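You operate a simulated robot arm through the tools that you are given. There is no shell and no other tool. Be economical: measure what you need, move in short steps, check, and stop when the job is done.

You run a simulated robot arm. Do the job below in one go: nothing can be reset, and whatever is moved stays where it is left.

TASK
Take the dust plug from the top of the welding table and leave it on top of the pulley bush there.

The check looks at the end state, three seconds after you hand in, the way a careful person would. Anything else that was tipped, shoved, dropped, spilled or broken makes it a failure.

THE ROBOT
A 6-joint arm with a two-finger parallel gripper, fixed in place. Base frame: the origin is at the foot of the arm, x ahead of it, y to its left, z up; the work surface is at about z = 0. Lengths are in mm, angles in rad, forces in N, time in s.
With the tool pointing down near the work surface it reaches from about 140 to 580 mm from the base axis. Its first joint turns from -1.152 to 1.152 rad. Payload 2.1 kg.
The TCP is the grasp point between the finger pads, 30 mm short of the fingertips. In the tool frame z runs along the fingers and y along their closing line. Largest opening 94 mm; finger width 28, thickness 10; the body of the gripper, 50 by 96 mm, starts 55 mm behind the TCP.
Orientation is that of the tool frame in the base frame, as [roll, pitch, yaw] about the fixed x, y, z axes, in that order (R = Rz(yaw) Ry(pitch) Rx(roll)). With the fingers straight down and closing along the base's y, the tool's x points along the base's -x, its y along +y and its z along -z.

THE INTERFACE
- The arm moves only by the tool move_arm. Its argument "steps" is a list of rows, each an object of numbers (a shift or turn left out is 0, a gripper value left out holds the last): "tx", "ty", "tz": the shift along the base's x, y, z in cm; "wx", "wy", "wz": the turn, a rotation vector about the base's x, y, z in rad. In form: [{"tx": .., "ty": .., "tz": .., "wx": .., "wy": .., "wz": ..}, ...]. A call has 1 to 20 rows; each row shifts and turns the commanded pose from where the row before left it. "hand" is the finger opening in cm, from 0 to 9.4, set as the call begins (left out, the last holds). Each row takes 0.2 s and may step no farther than 50 mm and 0.15 rad from the row before; otherwise, or with a gripper value out of range, the whole call is refused. Where a pose cannot be reached the arm comes as near as it can. A force on the tool above 40 N (or 10 N above the force at the start of the call, whichever is more), or a blocked arm, ends the call early, and 0.2 s more pass. The fingers move at their own pace (about 72 mm/s each) and stop on an object; they squeeze with about 36 N. The grip force told is the motor's: it shows also when the fingers shut on nothing. Time passes only in rows, and 0.2 s behind the last, so rows that do not move let the fingers close. The reply holds the time, the measured pose of the TCP, the force on the tool along the base axes, the opening and the grip force, in the units named above and with some noise, and new pictures: "views" is both (left out), scene, wrist or none.
- Cameras (640 x 400 px; columns grow to the right, rows downward): "scene" is fixed at [55.8, -375, 480.6]; the picture's right is [0.74, -0.67, 0.00], its down [-0.40, -0.44, -0.80] and it looks along [0.54, 0.60, -0.60] (base axes); focal length 355 px, centre (320, 200). "wrist" rides on the gripper at [76, 14, -103] in the tool frame; the picture's right is [-0.18, 0.98, 0.00], its down [-0.75, -0.14, -0.64] and it looks along [-0.63, -0.12, 0.77] (tool axes); focal length 243 px, centre (320, 200). There is no depth. A picture from a camera that has moved, and an enlarged one, comes with that camera's place and axes in the base frame and with its lens.
- inspect(camera, box): a new picture of the part [left, top, right, bottom] of that camera's present view, enlarged. The clock stands still meanwhile.
- finish_job(): hands the job in; it is judged then, once.

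Go step by step. Nothing tells you positions but the pictures and the camera data: compare them with the known pose of the tool, close in by small moves and look again before you grip or let go. The budget is 90 turns and 170 pictures, counting those below and the enlarged ones. Unless the task says otherwise, let go and move clear before handing in, and close with one line.

The tools are called after ">>>" as a command line: name --argument value ..., lists and objects as JSON in quotes. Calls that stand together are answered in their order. move_arm: Moves the arm, as the interface text tells. Its arguments: {"type":"object","properties":{"steps":{"type":"array"},"hand":{"type":"number"},"views":{"type":"string","enum":["both","scene","wrist","none"]}},"required":["steps"]} The other tools are called the same way: inspect (camera, box) takes an enlarged picture of a part of a camera's view; finish_job () hands the job in.

At the start:

```text
t: 0.0
tcp_pos: [272.7, -17.8, 244.6]
ee_rot: [3.14, 0.002, -3.14]
force: [-0.7, -0.6, 0.2]
grip_width: 94.0
grasp_force: 0.1
```

scene: 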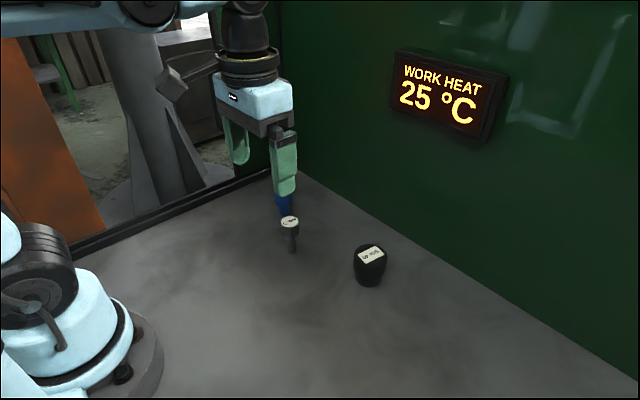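
wrist: 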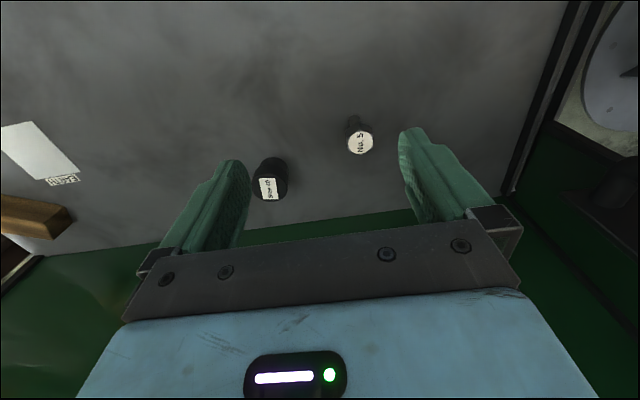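

I see a small mushroom-shaped piece with a label and a wider black round piece; something blue is near the first. I'll enlarge both views to read the labels and measure.

>>> inspect --camera "scene" --box '[240, 170, 420, 300]'

>>> inspect --camera "wrist" --box '[220, 90, 420, 220]'

>>> inspect --camera "wrist" --box '[0, 90, 160, 260]'

```text
3.08 times, centred on (330, 235) of scene
camera zoom: at [55.8, -375.0, 480.6], right [0.74, -0.67, 0.0], down [-0.4, -0.44, -0.8], along [0.54, 0.6, -0.6], focal length 1094 px, centre (289, 92)
```

zoom: 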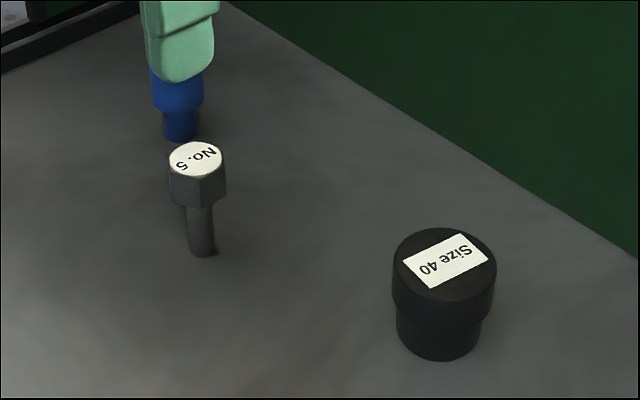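

```text
3.08 times, centred on (320, 155) of wrist
camera zoom: at [194.8, -2.3, 348.8], right [0.18, 0.98, 0.0], down [0.75, -0.14, 0.64], along [0.63, -0.12, -0.77], focal length 746 px, centre (320, 338)
```

zoom: 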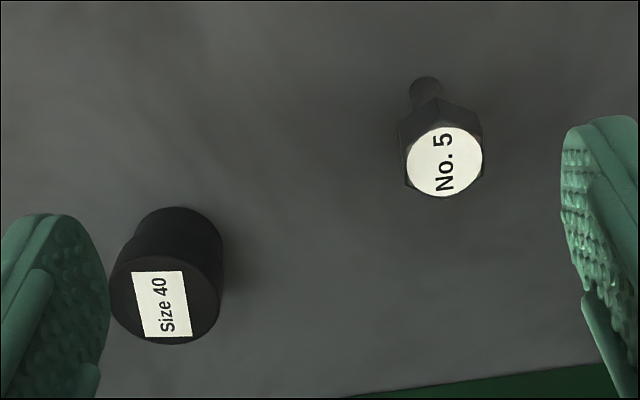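

```text
2.35 times, centred on (80, 175) of wrist
camera zoom: at [194.8, -2.3, 348.8], right [0.18, 0.98, 0.0], down [0.75, -0.14, 0.64], along [0.63, -0.12, -0.77], focal length 571 px, centre (885, 259)
```

zoom: 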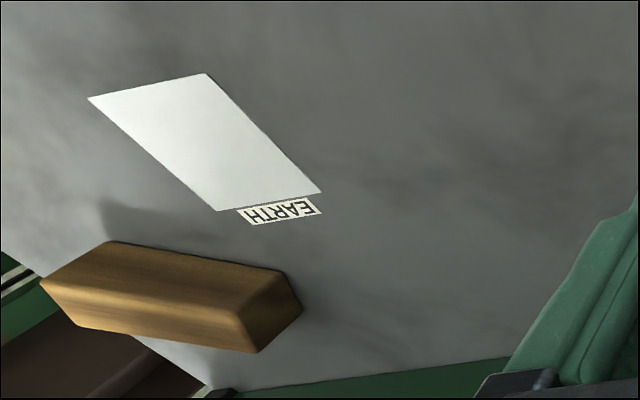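

I see a hex bolt ("No. 5"), a black flanged cylinder ("Size 40") and a blue stepped piece partly hidden by a finger. I'll move back and to the left, high up, to see the blue one clearly.

>>> move_arm --steps '[{"tx": -2, "ty": 3, "tz": 1}, {"tx": -2, "ty": 3, "tz": 1}, {"tx": -2, "ty": 3, "tz": 1}, {"tx": -2, "ty": 2}, {}]'

```text
t: 1.2
tcp_pos: [190.6, 91.6, 275.3]
ee_rot: [3.141, 0.003, -3.141]
force: [0.6, -0.1, 0.0]
grip_width: 93.9
grasp_force: 0.0
camera wrist: at [114.5, 107.1, 378.9], right [0.18, 0.98, 0.0], down [0.75, -0.14, 0.64], along [0.63, -0.12, -0.77], focal length 243 px, centre (320, 200)
```

scene: 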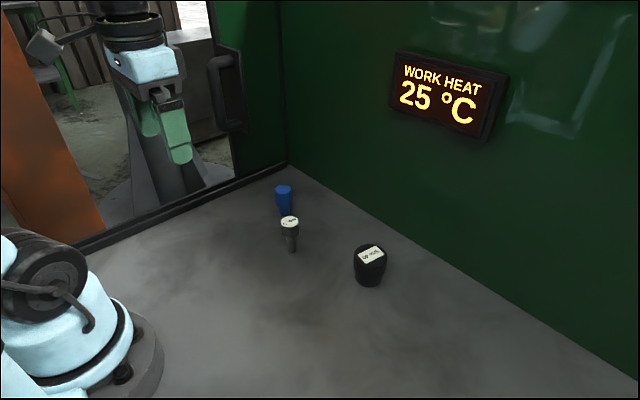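
wrist: 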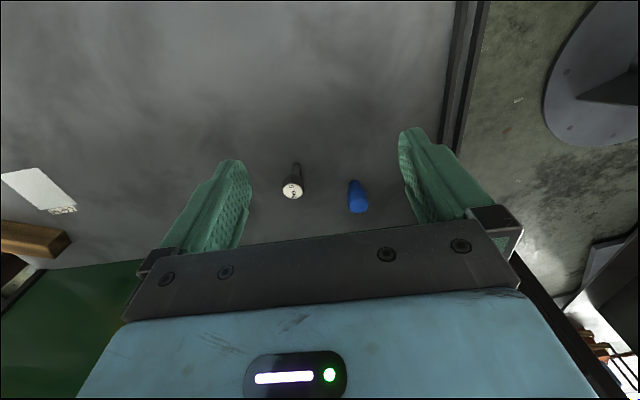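

The blue stepped piece is now in the open, beyond the bolt. I'll enlarge it and the plate/wood piece at the left, which seems to sit oddly between pictures.

>>> inspect --camera "scene" --box '[240, 170, 340, 260]'

>>> inspect --camera "wrist" --box '[0, 120, 160, 290]'

>>> inspect --camera "wrist" --box '[260, 140, 400, 230]'

>>> inspect --camera "scene" --box '[330, 225, 410, 300]'

```text
4.44 times, centred on (290, 215) of scene
camera zoom: at [55.8, -375.0, 480.6], right [0.74, -0.67, 0.0], down [-0.4, -0.44, -0.8], along [0.54, 0.6, -0.6], focal length 1580 px, centre (453, 133)
```

zoom: 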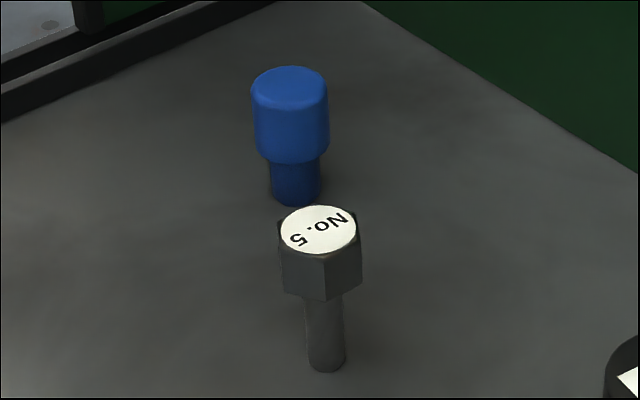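

```text
2.35 times, centred on (80, 205) of wrist
camera zoom: at [114.5, 107.1, 378.9], right [0.18, 0.98, 0.0], down [0.75, -0.14, 0.64], along [0.63, -0.12, -0.77], focal length 571 px, centre (885, 188)
```

zoom: 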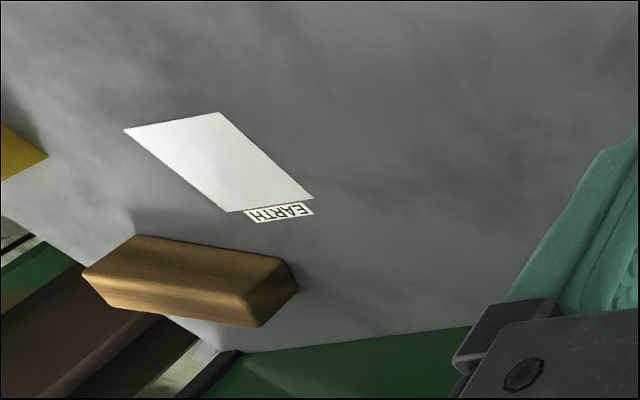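

```text
4.44 times, centred on (330, 185) of wrist
camera zoom: at [114.5, 107.1, 378.9], right [0.18, 0.98, 0.0], down [0.75, -0.14, 0.64], along [0.63, -0.12, -0.77], focal length 1078 px, centre (276, 267)
```

zoom: 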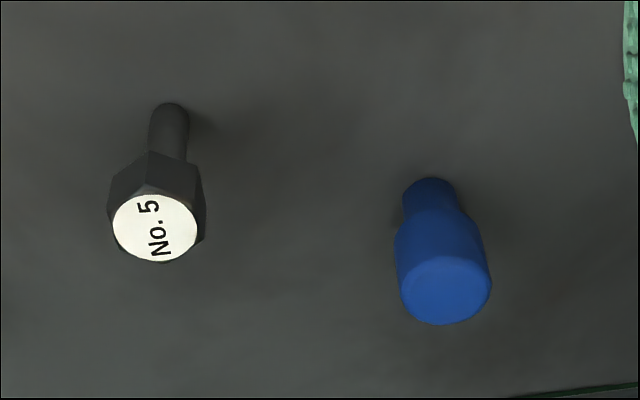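

```text
5.33 times, centred on (370, 262) of scene
camera zoom: at [55.8, -375.0, 480.6], right [0.74, -0.67, 0.0], down [-0.4, -0.44, -0.8], along [0.54, 0.6, -0.6], focal length 1896 px, centre (53, -133)
```

zoom: 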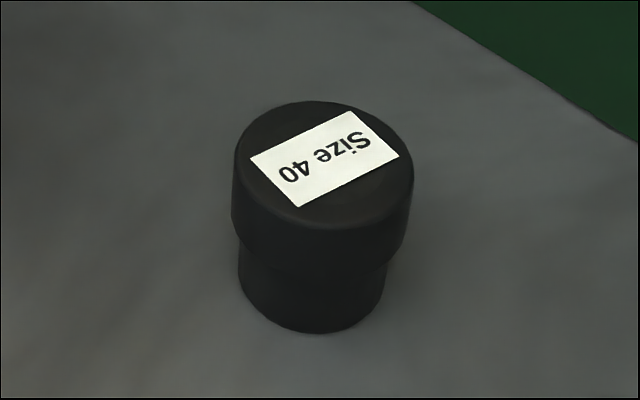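

The blue piece looks like a plug, and the black one may be the bush, but there are more things to the right (−y). I'll swing over there high up to see the whole table before deciding.

>>> move_arm --steps '[{"tx": 1, "ty": -4, "tz": 1, "wz": -0.14}, {"tx": 1, "ty": -4, "tz": 1, "wz": -0.14}, {"tx": 1, "ty": -4, "tz": 1, "wz": -0.14}, {"ty": -4, "tz": 1, "wz": -0.14}, {"ty": -4, "wz": -0.14}, {"wz": -0.14}, {"wz": -0.14}, {}]'

```text
t: 3.0
tcp_pos: [222.6, -109.3, 316.7]
ee_rot: [3.14, 0.001, 2.161]
force: [0.5, 0.1, -0.5]
grip_width: 93.9
grasp_force: 0.1
camera wrist: at [190.1, -35.7, 419.0], right [0.92, 0.39, 0.0], down [0.3, -0.7, 0.64], along [0.25, -0.59, -0.77], focal length 243 px, centre (320, 200)
```

scene: 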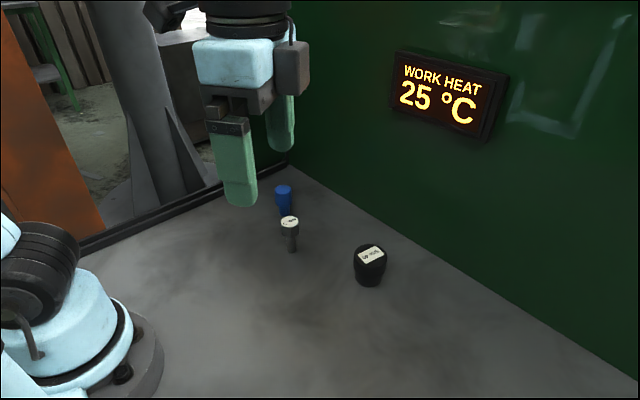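
wrist: 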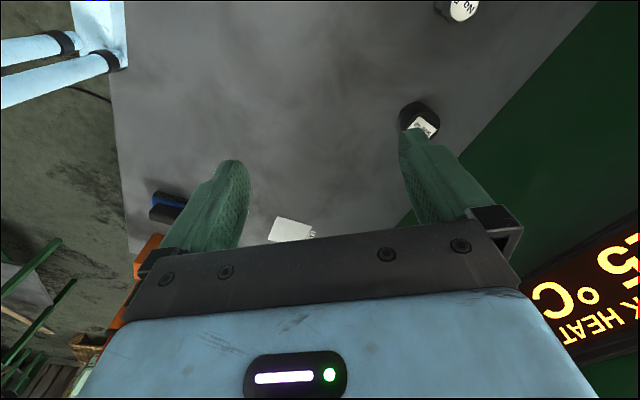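

More items sit farther right (white plate, blue/black thing, orange thing). I'll move further right to view them.

>>> move_arm --steps '[{"ty": -4.5, "tx": -0.5}, {"ty": -4.5, "tx": -0.5}, {"ty": -4.5, "tx": -0.5}, {"ty": -3, "tx": -0.5}, {}, {}]'

>>> inspect --camera "wrist" --box '[130, 80, 450, 280]'

```text
t: 4.4
tcp_pos: [200.3, -271.1, 315.4]
ee_rot: [-3.141, 0.001, 2.163]
force: [-0.5, 0.1, 0.2]
grip_width: 94.2
grasp_force: 0.2
camera wrist: at [169.5, -199.1, 418.1], right [0.92, 0.39, 0.0], down [0.3, -0.7, 0.64], along [0.25, -0.59, -0.77], focal length 243 px, centre (320, 200)
```

scene: 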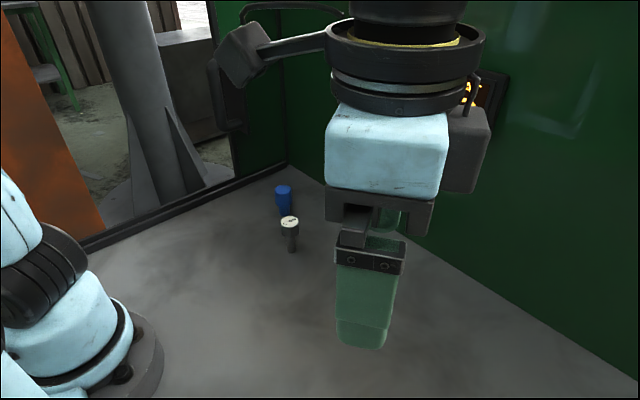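
wrist: 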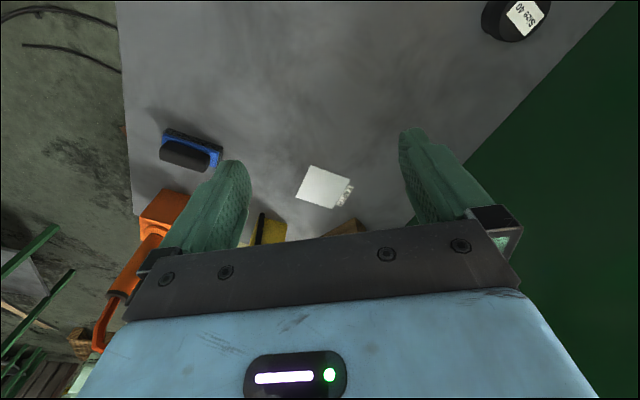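

```text
2.00 times, centred on (290, 180) of wrist
camera zoom: at [169.5, -199.1, 418.1], right [0.92, 0.39, 0.0], down [0.3, -0.7, 0.64], along [0.25, -0.59, -0.77], focal length 485 px, centre (380, 240)
```

zoom: 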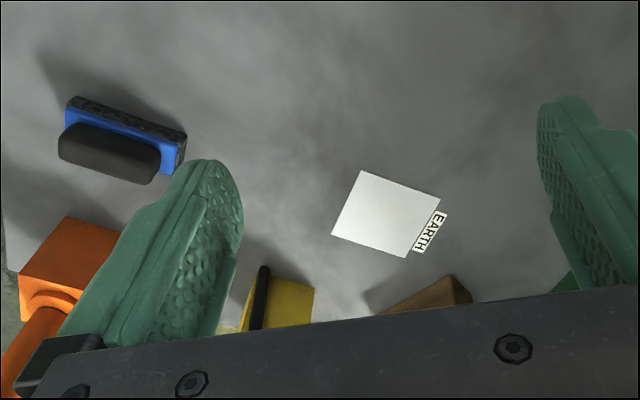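

The right side only holds clutter (brush, ground pad, clamps, wood); so the blue piece is the dust plug at about (399, 121), 60 tall, 36 wide head on a 24 stem, and the black "Size 40" piece is the bush at about (402, -118), 50 tall. I'll go above the plug, fingers closing along y.

>>> move_arm --steps '[{"tx": 1.99, "ty": 3.92, "tz": -1.3, "wz": 0.098}, {"tx": 1.99, "ty": 3.92, "tz": -1.3, "wz": 0.098}, {"tx": 1.99, "ty": 3.92, "tz": -1.3, "wz": 0.098}, {"tx": 1.99, "ty": 3.92, "tz": -1.3, "wz": 0.098}, {"tx": 1.99, "ty": 3.92, "tz": -1.3, "wz": 0.098}, {"tx": 1.99, "ty": 3.92, "tz": -1.3, "wz": 0.098}, {"tx": 1.99, "ty": 3.92, "tz": -1.3, "wz": 0.098}, {"tx": 1.99, "ty": 3.92, "tz": -1.3, "wz": 0.098}, {"tx": 1.99, "ty": 3.92, "tz": -1.3, "wz": 0.098}, {"tx": 1.99, "ty": 3.92, "tz": -1.3, "wz": 0.098}, {}, {}]'

```text
t: 7.0
tcp_pos: [402.8, 118.7, 185.7]
ee_rot: [3.141, 0.002, -3.141]
force: [-0.4, 0.4, -0.4]
grip_width: 94.2
grasp_force: 0.1
camera wrist: at [325.6, 134.3, 288.3], right [0.18, 0.98, 0.0], down [0.75, -0.14, 0.64], along [0.63, -0.12, -0.77], focal length 243 px, centre (320, 200)
```

scene: 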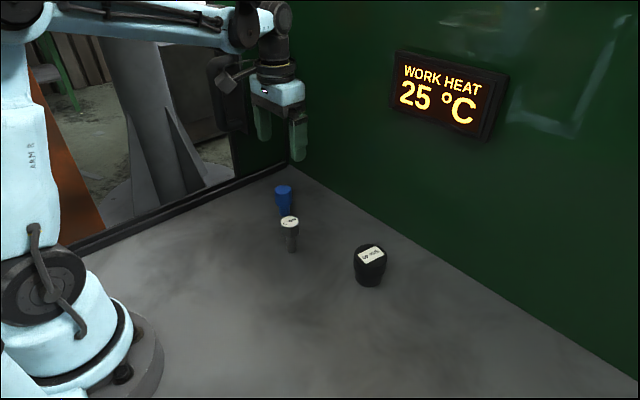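
wrist: 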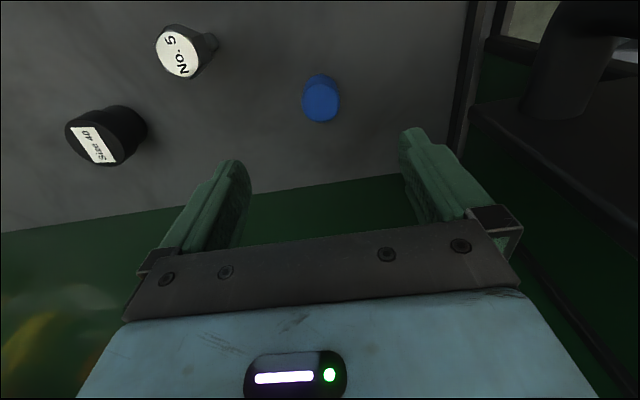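

The plug checks out at about (398, 121). I'll correct slightly, narrow the fingers, and descend partway.

>>> move_arm --hand 7 --steps '[{"tx": -0.4, "ty": 0.22}, {"tz": -2}, {"tz": -2}, {"tz": -2}, {"tz": -1.5}, {}]'

>>> inspect --camera "wrist" --box '[200, 50, 440, 200]'

>>> inspect --camera "scene" --box '[240, 130, 340, 230]'

```text
t: 8.4
tcp_pos: [396.4, 120.4, 109.2]
ee_rot: [-3.141, 0.001, 3.141]
force: [0.3, 0.0, 0.3]
grip_width: 70.0
grasp_force: 0.1
camera wrist: at [320.4, 135.6, 212.6], right [0.18, 0.98, 0.0], down [0.75, -0.14, 0.64], along [0.63, -0.12, -0.77], focal length 243 px, centre (320, 200)
```

scene: 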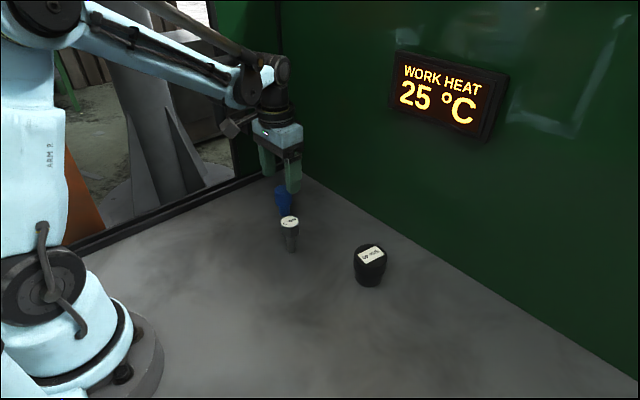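
wrist: 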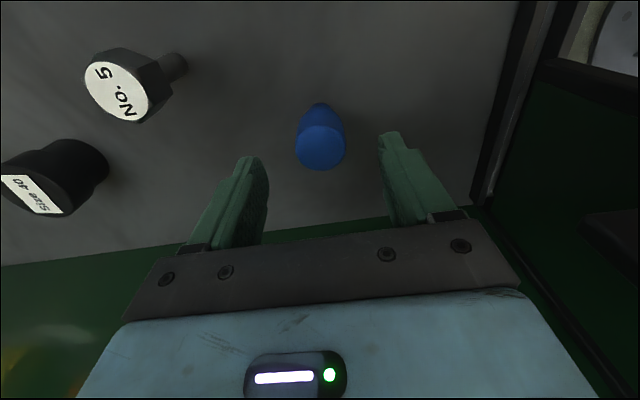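

```text
2.67 times, centred on (320, 125) of wrist
camera zoom: at [320.4, 135.6, 212.6], right [0.18, 0.98, 0.0], down [0.75, -0.14, 0.64], along [0.63, -0.12, -0.77], focal length 647 px, centre (320, 400)
```

zoom: 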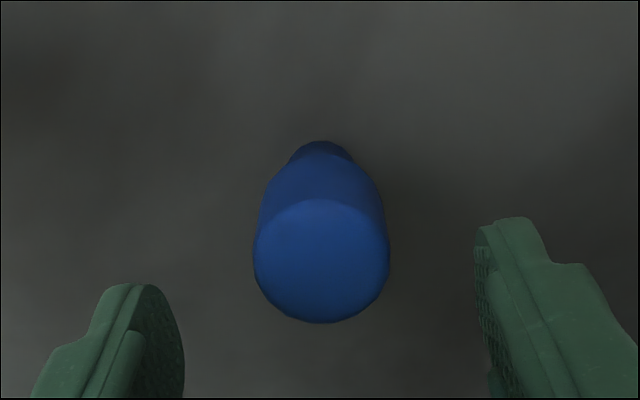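

```text
4.00 times, centred on (290, 180) of scene
camera zoom: at [55.8, -375.0, 480.6], right [0.74, -0.67, 0.0], down [-0.4, -0.44, -0.8], along [0.54, 0.6, -0.6], focal length 1422 px, centre (440, 280)
```

zoom: 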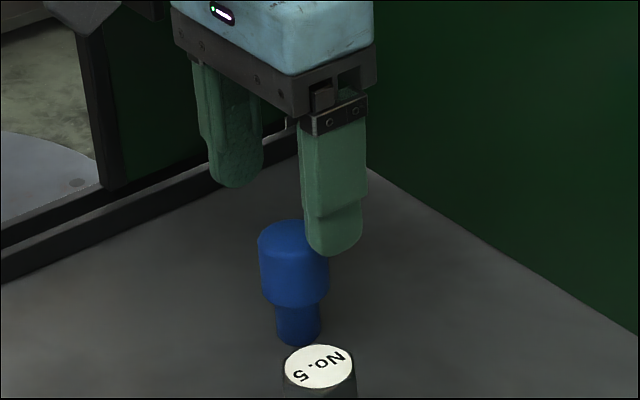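

The plug is centred between the fingers; plug x ≈ 399. I'll descend to z ≈ 46 and close.

>>> move_arm --steps '[{"tx": 0.2, "tz": -1.3}, {"tz": -1.5}, {"tz": -1.5}, {"tz": -1.2}, {"tz": -0.8}, {}]'

>>> inspect --camera "scene" --box '[240, 150, 340, 250]'

```text
t: 9.8
tcp_pos: [398.8, 121.1, 45.6]
ee_rot: [-3.141, 0.003, 3.141]
force: [0.5, -0.4, 0.9]
grip_width: 69.8
grasp_force: 0.0
camera wrist: at [321.6, 135.8, 149.3], right [0.18, 0.98, 0.0], down [0.75, -0.14, 0.64], along [0.63, -0.12, -0.77], focal length 243 px, centre (320, 200)
```

scene: 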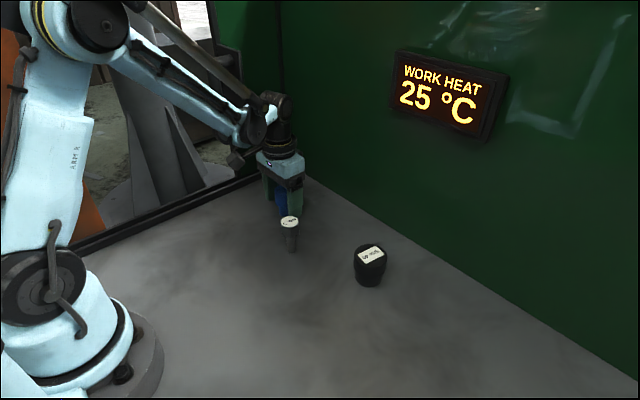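
wrist: 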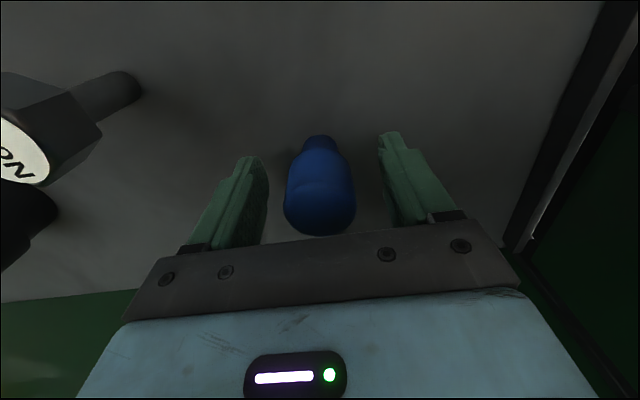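

```text
4.00 times, centred on (290, 200) of scene
camera zoom: at [55.8, -375.0, 480.6], right [0.74, -0.67, 0.0], down [-0.4, -0.44, -0.8], along [0.54, 0.6, -0.6], focal length 1422 px, centre (440, 200)
```

zoom: 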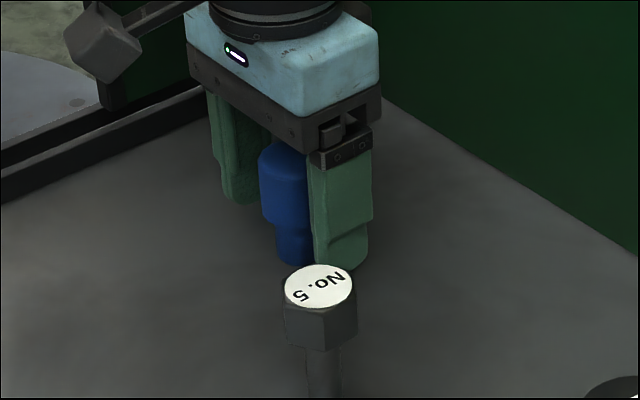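

The plug sits between the fingers with clear room. I'll close on it.

>>> move_arm --hand 2.5 --steps '[{}, {}, {}, {}]' --views "wrist"

```text
t: 10.8
tcp_pos: [398.0, 120.3, 44.6]
ee_rot: [3.141, 0.0, 3.141]
force: [0.1, 0.5, 1.0]
grip_width: 34.5
grasp_force: 36.3
camera wrist: at [321.6, 135.8, 149.5], right [0.18, 0.98, 0.0], down [0.75, -0.14, 0.64], along [0.63, -0.12, -0.77], focal length 243 px, centre (320, 200)
```

wrist: 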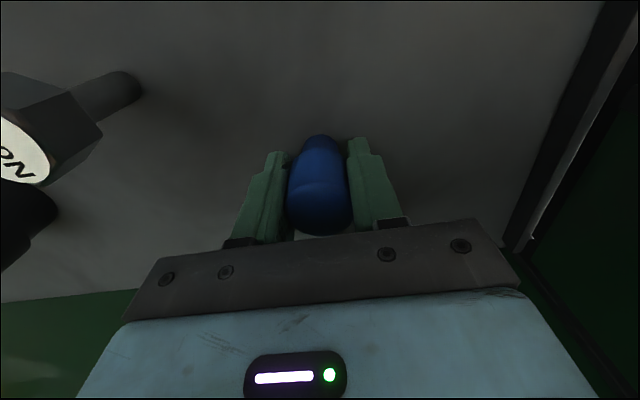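

It holds at 34.5 mm. I'll lift straight up and check.

>>> move_arm --steps '[{"tz": 1}, {"tz": 2}, {"tz": 3}, {"tz": 3}, {"tz": 3}, {}]'

>>> inspect --camera "scene" --box '[240, 110, 340, 210]'

```text
t: 12.2
tcp_pos: [398.0, 121.0, 169.0]
ee_rot: [3.141, 0.002, -3.14]
force: [1.0, 0.5, -0.7]
grip_width: 33.5
grasp_force: 36.0
camera wrist: at [321.6, 137.1, 271.9], right [0.18, 0.98, 0.0], down [0.75, -0.14, 0.64], along [0.63, -0.12, -0.77], focal length 243 px, centre (320, 200)
```

scene: 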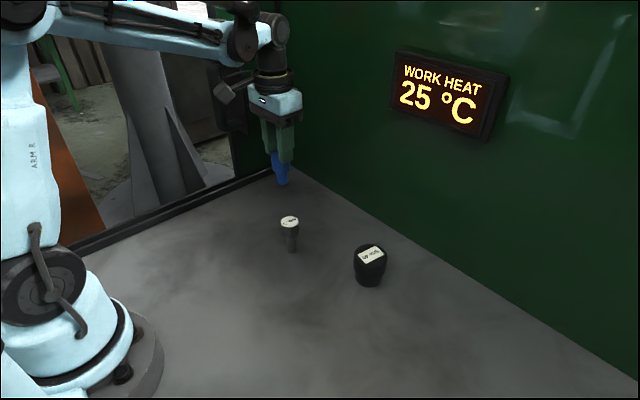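
wrist: 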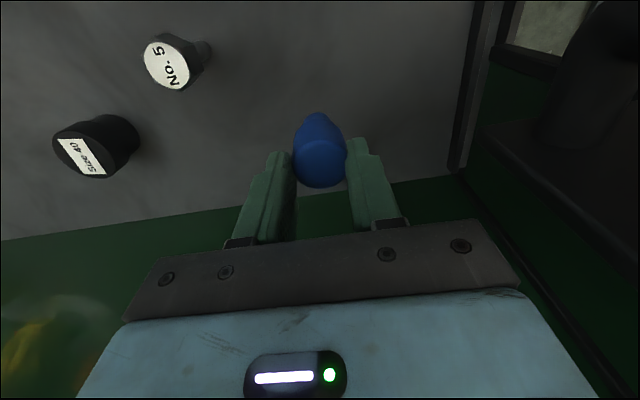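

```text
4.00 times, centred on (290, 160) of scene
camera zoom: at [55.8, -375.0, 480.6], right [0.74, -0.67, 0.0], down [-0.4, -0.44, -0.8], along [0.54, 0.6, -0.6], focal length 1422 px, centre (440, 360)
```

zoom: 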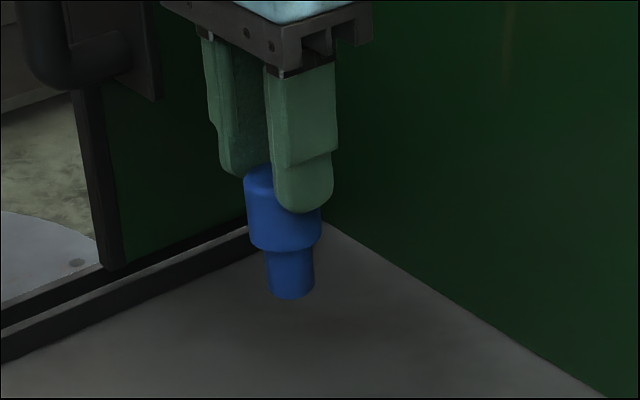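

The plug has slipped down in the grip: only the fingertips hold it now, with its base at about z = 83. I'll lower it straight back toward the table at once, so it cannot drop far.

>>> move_arm --steps '[{"tz": -3.5}, {"tz": -3}, {"tz": -1}]'

>>> inspect --camera "scene" --box '[240, 140, 340, 240]'

>>> inspect --camera "wrist" --box '[230, 80, 420, 220]'

```text
t: 13.0
tcp_pos: [398.0, 120.5, 92.9]
ee_rot: [-3.142, 0.002, -3.141]
force: [0.2, 0.6, -0.7]
grip_width: 33.4
grasp_force: 36.0
camera wrist: at [321.6, 136.8, 196.6], right [0.18, 0.98, 0.0], down [0.75, -0.14, 0.64], along [0.63, -0.12, -0.77], focal length 243 px, centre (320, 200)
```

scene: 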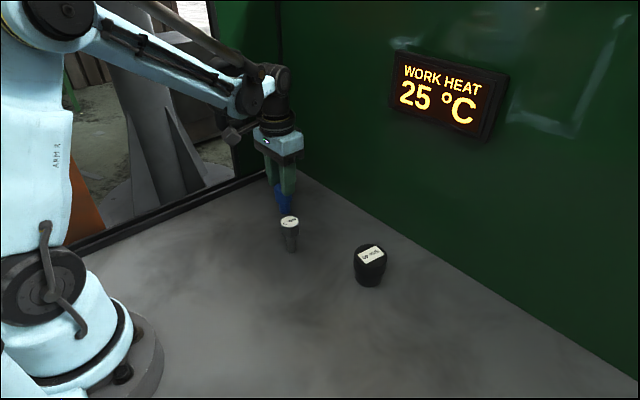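
wrist: 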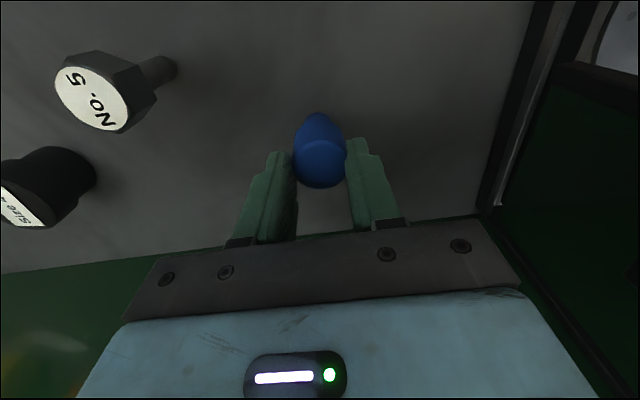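

```text
4.00 times, centred on (290, 190) of scene
camera zoom: at [55.8, -375.0, 480.6], right [0.74, -0.67, 0.0], down [-0.4, -0.44, -0.8], along [0.54, 0.6, -0.6], focal length 1422 px, centre (440, 240)
```

zoom: 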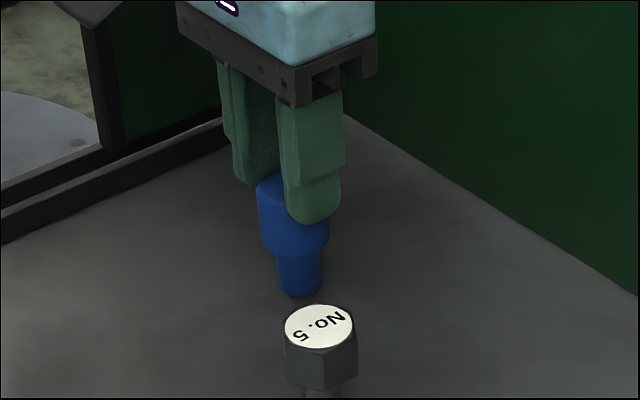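

```text
2.86 times, centred on (325, 150) of wrist
camera zoom: at [321.6, 136.8, 196.6], right [0.18, 0.98, 0.0], down [0.75, -0.14, 0.64], along [0.63, -0.12, -0.77], focal length 693 px, centre (306, 343)
```

zoom: 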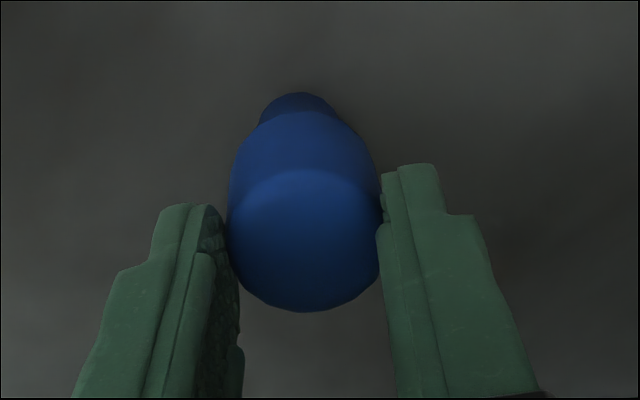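

The plug has stopped slipping (same place in the wrist view as before), held by about 6 mm, base roughly 9 mm above the table. I'll set it down gently at its old place and watch the force.

>>> move_arm --steps '[{"tz": -0.3}, {"tz": -0.3}, {"tz": -0.2}, {}]'

>>> inspect --camera "scene" --box '[240, 140, 340, 240]'

```text
t: 14.0
tcp_pos: [398.7, 120.7, 85.7]
ee_rot: [-3.14, 0.002, 3.141]
force: [-1.0, -7.3, 32.2]
grip_width: 33.4
grasp_force: 36.7
camera wrist: at [321.9, 136.5, 189.2], right [0.19, 0.98, 0.0], down [0.75, -0.14, 0.64], along [0.63, -0.12, -0.77], focal length 243 px, centre (320, 200)
```

scene: 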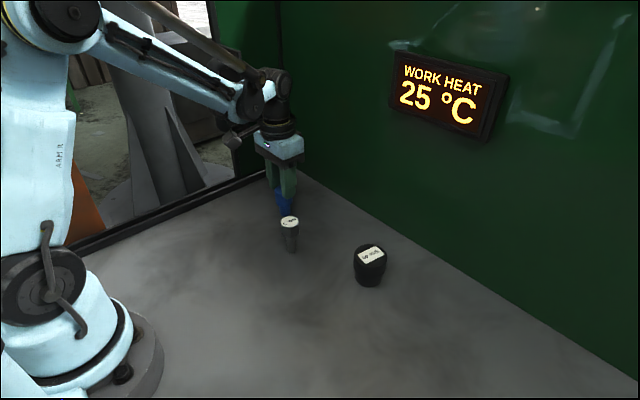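
wrist: 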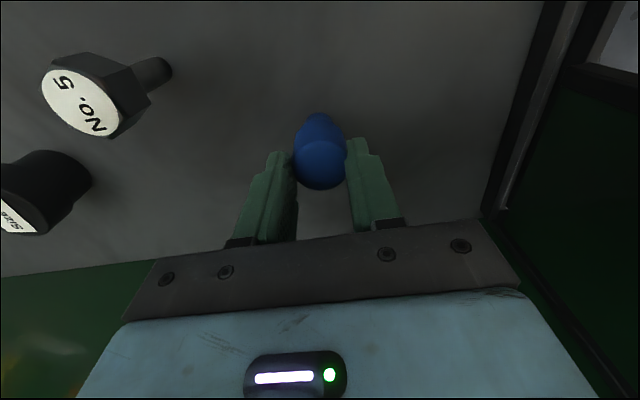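

```text
4.00 times, centred on (290, 190) of scene
camera zoom: at [55.6, -375.1, 480.6], right [0.74, -0.67, 0.0], down [-0.4, -0.44, -0.8], along [0.54, 0.6, -0.6], focal length 1422 px, centre (440, 240)
```

zoom: 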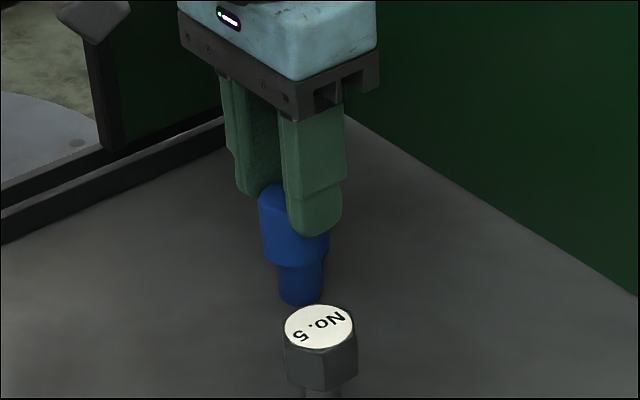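

The plug is firmly on the table (32 N push, with no slide in the fingers). I'll ease the load, then open to regrip.

>>> move_arm --steps '[{"tz": 0.1}, {"tz": 0.1}, {}]' --views "none"

```text
t: 14.8
tcp_pos: [397.8, 122.9, 85.4]
ee_rot: [3.139, -0.001, 3.14]
force: [0.2, 0.1, -0.4]
grip_width: 33.1
grasp_force: 35.9
```

The load is gone. I'll open the fingers and look at how the plug stands.

>>> move_arm --hand 6 --steps '[{}, {}, {}]'

>>> inspect --camera "scene" --box '[240, 140, 340, 240]'

>>> inspect --camera "wrist" --box '[230, 80, 420, 220]'

```text
t: 15.6
tcp_pos: [398.0, 121.5, 86.2]
ee_rot: [-3.141, 0.002, -3.14]
force: [-0.1, 0.0, -0.4]
grip_width: 59.9
grasp_force: 0.0
camera wrist: at [321.9, 137.3, 190.2], right [0.18, 0.98, 0.0], down [0.75, -0.14, 0.64], along [0.63, -0.12, -0.77], focal length 243 px, centre (320, 200)
```

scene: 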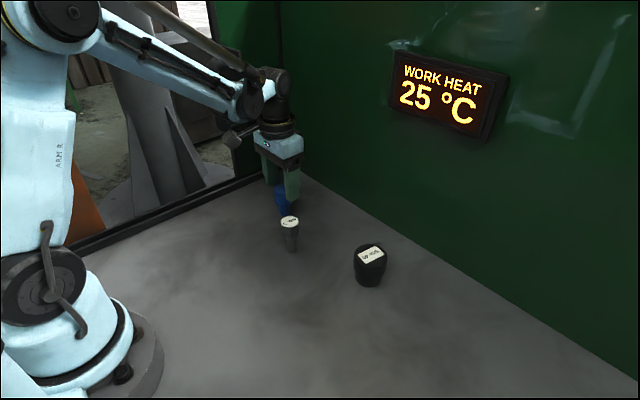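
wrist: 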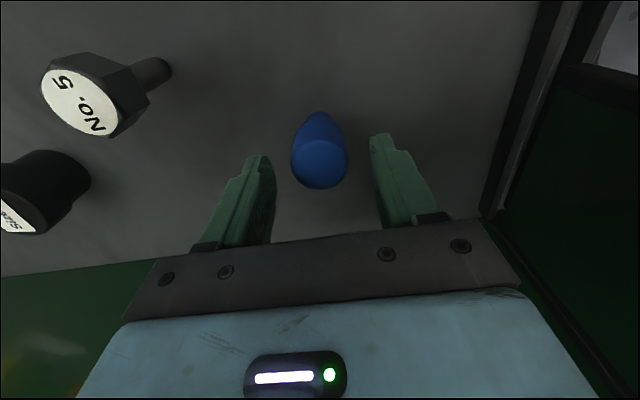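

```text
4.00 times, centred on (290, 190) of scene
camera zoom: at [55.8, -375.0, 480.6], right [0.74, -0.67, 0.0], down [-0.4, -0.44, -0.8], along [0.54, 0.6, -0.6], focal length 1422 px, centre (440, 240)
```

zoom: 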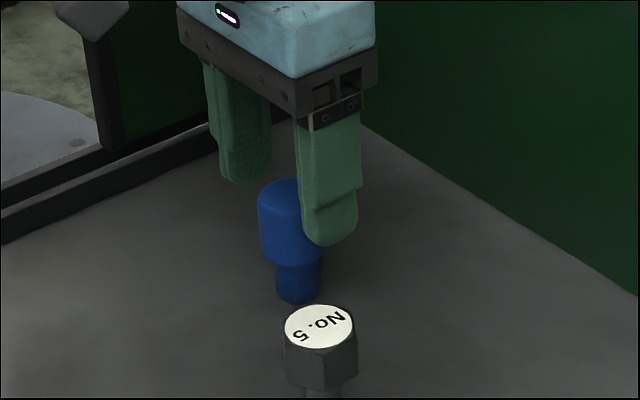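

```text
2.86 times, centred on (325, 150) of wrist
camera zoom: at [321.9, 137.3, 190.2], right [0.18, 0.98, 0.0], down [0.75, -0.14, 0.64], along [0.63, -0.12, -0.77], focal length 693 px, centre (306, 343)
```

zoom: 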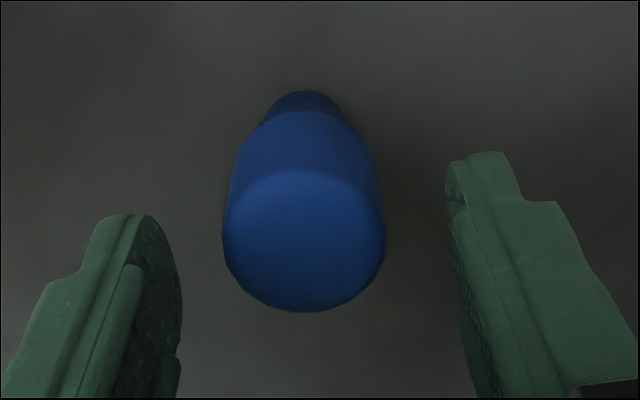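

It stands upright in its place. I'll regrip with the fingertips near the bottom of the head (TCP z ≈ 57), squeeze longer, then lift slowly and only a little to test for slip.

>>> move_arm --steps '[{"tz": -1}, {"tz": -1}, {"tz": -0.9}, {}]' --views "none"

>>> move_arm --hand 0 --steps '[{}, {}, {}, {}, {}]' --views "wrist"

>>> move_arm --steps '[{"tz": 0.2}, {"tz": 0.3}, {"tz": 0.5}, {"tz": 0.5}, {}]'

>>> inspect --camera "scene" --box '[240, 140, 340, 240]'

```text
t: 16.6
tcp_pos: [398.3, 121.2, 57.4]
ee_rot: [-3.14, 0.002, -3.141]
force: [-0.6, 0.7, -0.1]
grip_width: 60.0
grasp_force: 0.1
```

```text
t: 17.8
tcp_pos: [397.6, 121.6, 58.6]
ee_rot: [3.141, 0.001, 3.141]
force: [-0.3, -0.9, 0.1]
grip_width: 34.8
grasp_force: 36.0
camera wrist: at [320.9, 136.8, 161.0], right [0.18, 0.98, 0.0], down [0.75, -0.14, 0.64], along [0.63, -0.12, -0.77], focal length 243 px, centre (320, 200)
```

wrist: 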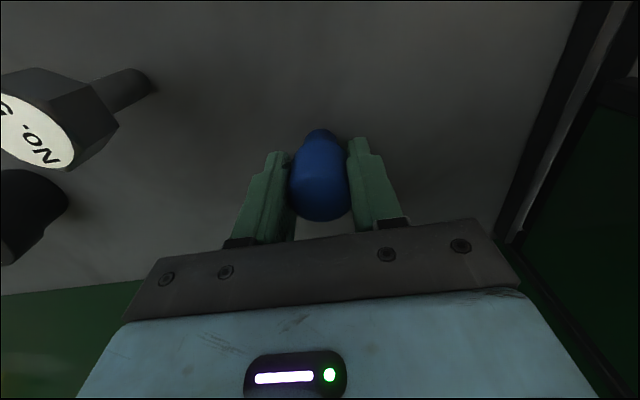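

```text
t: 19.0
tcp_pos: [398.7, 119.8, 72.6]
ee_rot: [-3.141, 0.001, 3.139]
force: [0.0, -0.6, -0.6]
grip_width: 34.3
grasp_force: 36.3
camera wrist: at [321.8, 136.1, 175.8], right [0.18, 0.98, 0.0], down [0.75, -0.14, 0.64], along [0.63, -0.12, -0.77], focal length 243 px, centre (320, 200)
```

scene: 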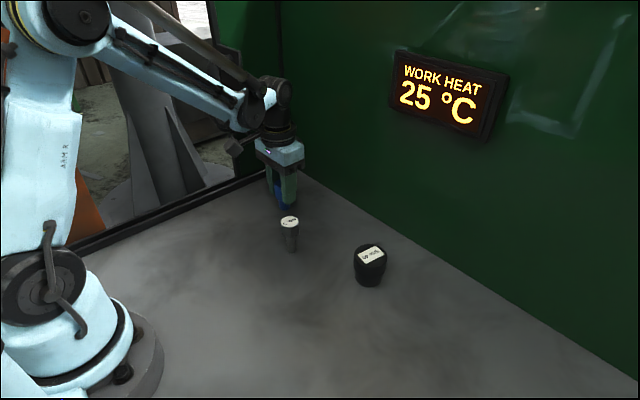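
wrist: 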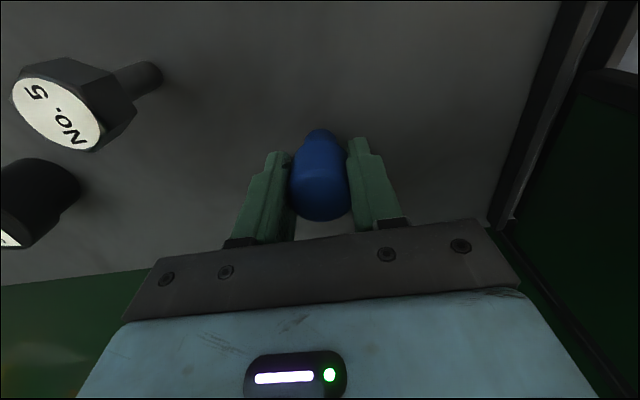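

```text
4.00 times, centred on (290, 190) of scene
camera zoom: at [55.8, -375.0, 480.6], right [0.74, -0.67, 0.0], down [-0.4, -0.44, -0.8], along [0.54, 0.6, -0.6], focal length 1422 px, centre (440, 240)
```

zoom: 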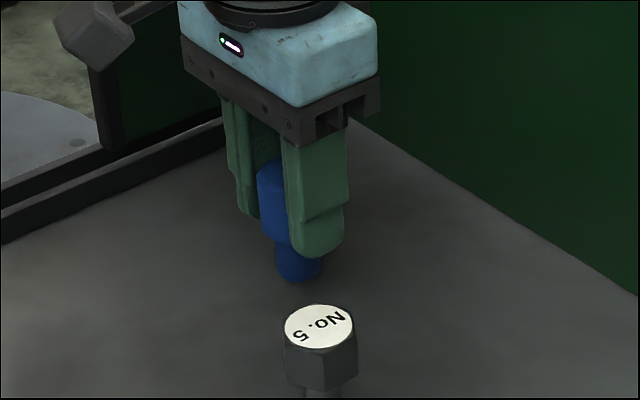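

No slip in this slow test. I'll keep lifting slowly and watch the wrist view.

>>> move_arm --steps '[{"tz": 0.4}, {"tz": 0.6}, {"tz": 0.6}, {"tz": 0.6}, {"tz": 0.6}, {"tz": 0.4}, {}]' --views "wrist"

```text
t: 20.6
tcp_pos: [398.2, 121.3, 103.4]
ee_rot: [3.141, 0.001, -3.141]
force: [-0.7, 0.3, -1.1]
grip_width: 34.6
grasp_force: 35.7
camera wrist: at [321.5, 136.7, 207.8], right [0.18, 0.98, 0.0], down [0.75, -0.14, 0.64], along [0.63, -0.12, -0.77], focal length 243 px, centre (320, 200)
```

wrist: 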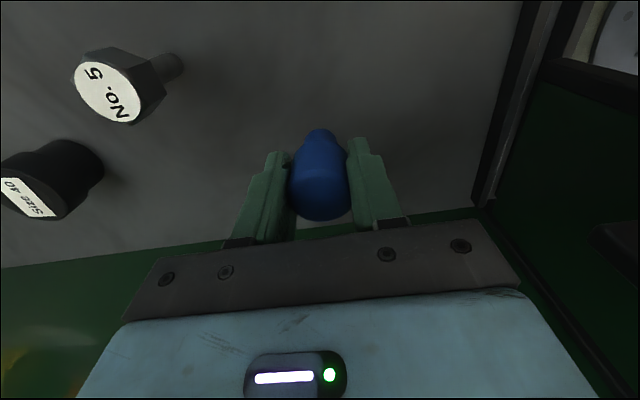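

The grip holds steady. I'll lift on to about z = 150 and measure the bush again from here.

>>> move_arm --steps '[{"tz": 0.5}, {"tz": 0.8}, {"tz": 0.8}, {"tz": 0.8}, {"tz": 0.8}, {"tz": 0.6}, {"tz": 0.4}, {}]' --views "wrist"

>>> inspect --camera "wrist" --box '[20, 80, 180, 200]'

```text
t: 22.4
tcp_pos: [397.5, 120.6, 151.6]
ee_rot: [-3.141, 0.002, -3.141]
force: [0.8, 0.0, -1.0]
grip_width: 34.4
grasp_force: 35.8
camera wrist: at [321.0, 136.2, 254.7], right [0.18, 0.98, 0.0], down [0.75, -0.14, 0.64], along [0.63, -0.12, -0.77], focal length 243 px, centre (320, 200)
```

wrist: 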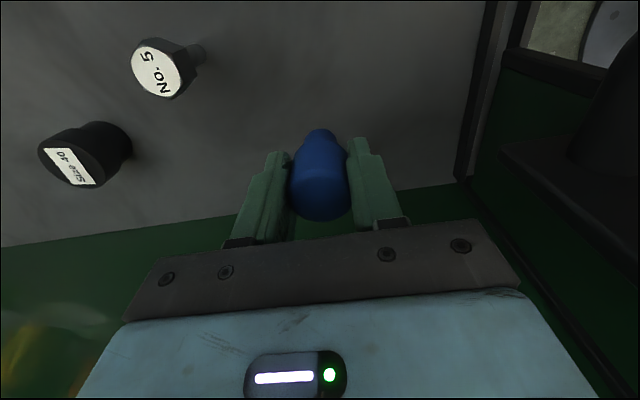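

```text
3.33 times, centred on (100, 140) of wrist
camera zoom: at [321.0, 136.2, 254.7], right [0.18, 0.98, 0.0], down [0.75, -0.14, 0.64], along [0.63, -0.12, -0.77], focal length 809 px, centre (1053, 400)
```

zoom: 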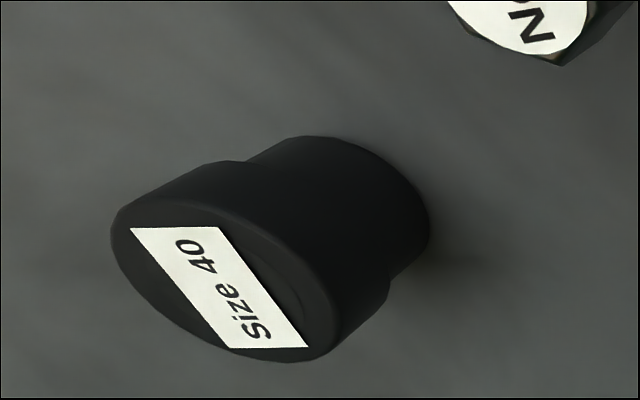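

The grip is steady; the bush is at about (400, -119). I'll carry the plug smoothly to y ≈ -50 and measure the bush from closer.

>>> move_arm --steps '[{"ty": -0.5}, {"ty": -0.9}, {"ty": -1.2}, {"ty": -1.5}, {"ty": -1.5}, {"ty": -1.5}, {"ty": -1.5}, {"ty": -1.5}, {"ty": -1.5}, {"ty": -1.5}, {"ty": -1.5}, {"ty": -1.2}, {"ty": -0.8}, {"ty": -0.5}, {}]'

>>> inspect --camera "wrist" --box '[140, 50, 360, 230]'

>>> inspect --camera "scene" --box '[300, 170, 420, 300]'

```text
t: 25.6
tcp_pos: [398.4, -48.7, 150.8]
ee_rot: [-3.141, 0.001, 3.141]
force: [0.0, 0.7, 0.2]
grip_width: 34.4
grasp_force: 36.0
camera wrist: at [321.7, -34.2, 254.6], right [0.19, 0.98, 0.0], down [0.75, -0.14, 0.64], along [0.63, -0.12, -0.77], focal length 243 px, centre (320, 200)
```

scene: 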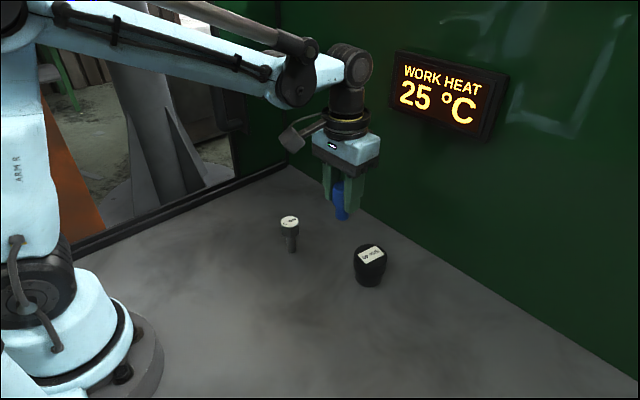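
wrist: 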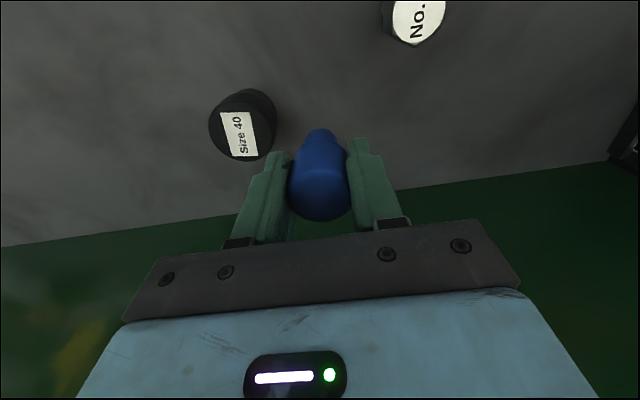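

```text
2.22 times, centred on (250, 140) of wrist
camera zoom: at [321.7, -34.2, 254.6], right [0.19, 0.98, 0.0], down [0.75, -0.14, 0.64], along [0.63, -0.12, -0.77], focal length 539 px, centre (476, 333)
```

zoom: 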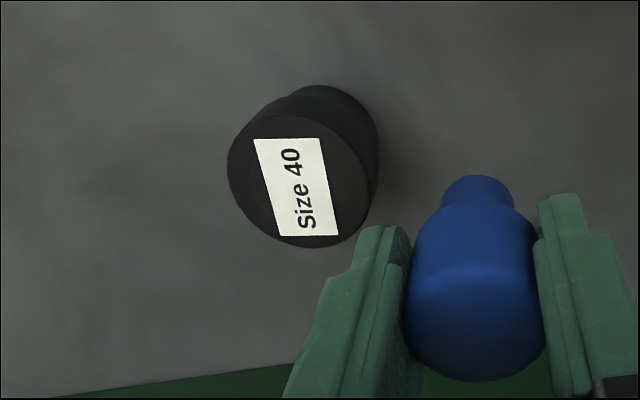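

```text
3.08 times, centred on (360, 235) of scene
camera zoom: at [55.8, -375.0, 480.6], right [0.74, -0.67, 0.0], down [-0.4, -0.44, -0.8], along [0.54, 0.6, -0.6], focal length 1094 px, centre (197, 92)
```

zoom: 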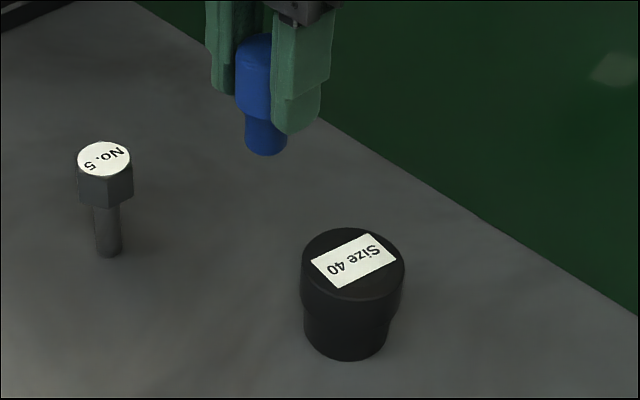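

Both views agree on the bush top centre at about (398, -119.5, 55). The grip hasn't slipped; I'll carry the plug over it.

>>> move_arm --steps '[{"ty": -0.4}, {"ty": -0.8}, {"ty": -1}, {"ty": -1}, {"ty": -1}, {"ty": -1}, {"ty": -1}, {"ty": -0.6}, {"ty": -0.3}, {}]'

>>> inspect --camera "wrist" --box '[230, 60, 420, 220]'

>>> inspect --camera "scene" --box '[310, 180, 430, 300]'

```text
t: 27.8
tcp_pos: [398.8, -120.8, 151.3]
ee_rot: [3.14, 0.002, 3.141]
force: [-0.2, 0.2, -1.1]
grip_width: 34.7
grasp_force: 35.8
camera wrist: at [322.1, -105.2, 254.8], right [0.18, 0.98, 0.0], down [0.75, -0.14, 0.64], along [0.63, -0.12, -0.77], focal length 243 px, centre (320, 200)
```

scene: 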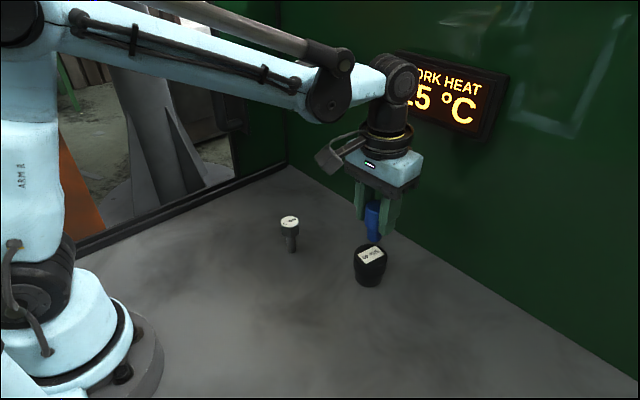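
wrist: 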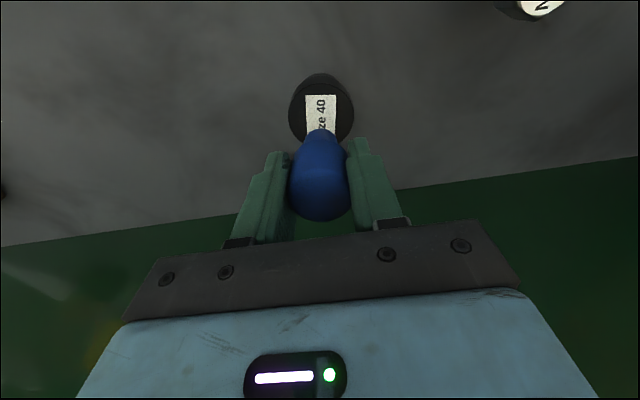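

```text
2.50 times, centred on (325, 140) of wrist
camera zoom: at [322.1, -105.2, 254.8], right [0.18, 0.98, 0.0], down [0.75, -0.14, 0.64], along [0.63, -0.12, -0.77], focal length 606 px, centre (308, 350)
```

zoom: 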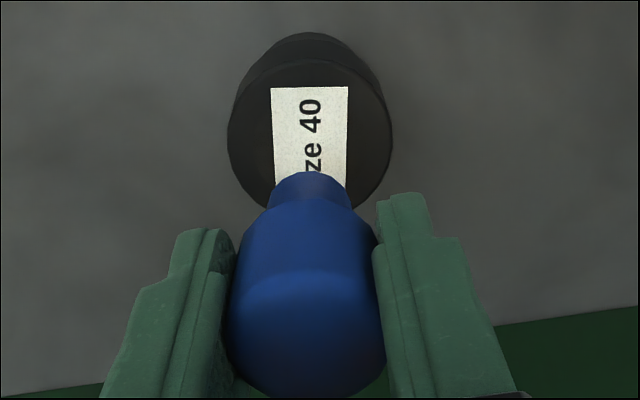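

```text
3.33 times, centred on (370, 240) of scene
camera zoom: at [55.8, -375.0, 480.6], right [0.74, -0.67, 0.0], down [-0.4, -0.44, -0.8], along [0.54, 0.6, -0.6], focal length 1185 px, centre (153, 67)
```

zoom: 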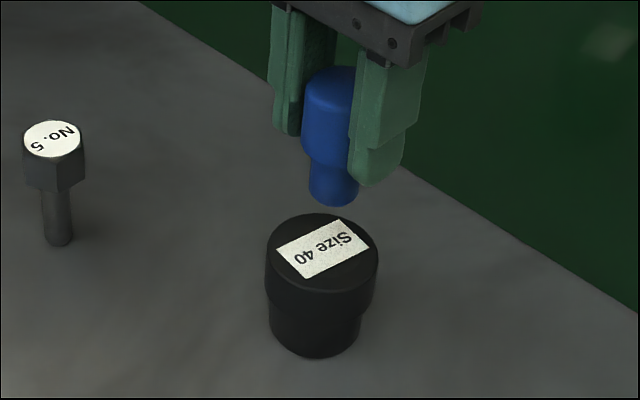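

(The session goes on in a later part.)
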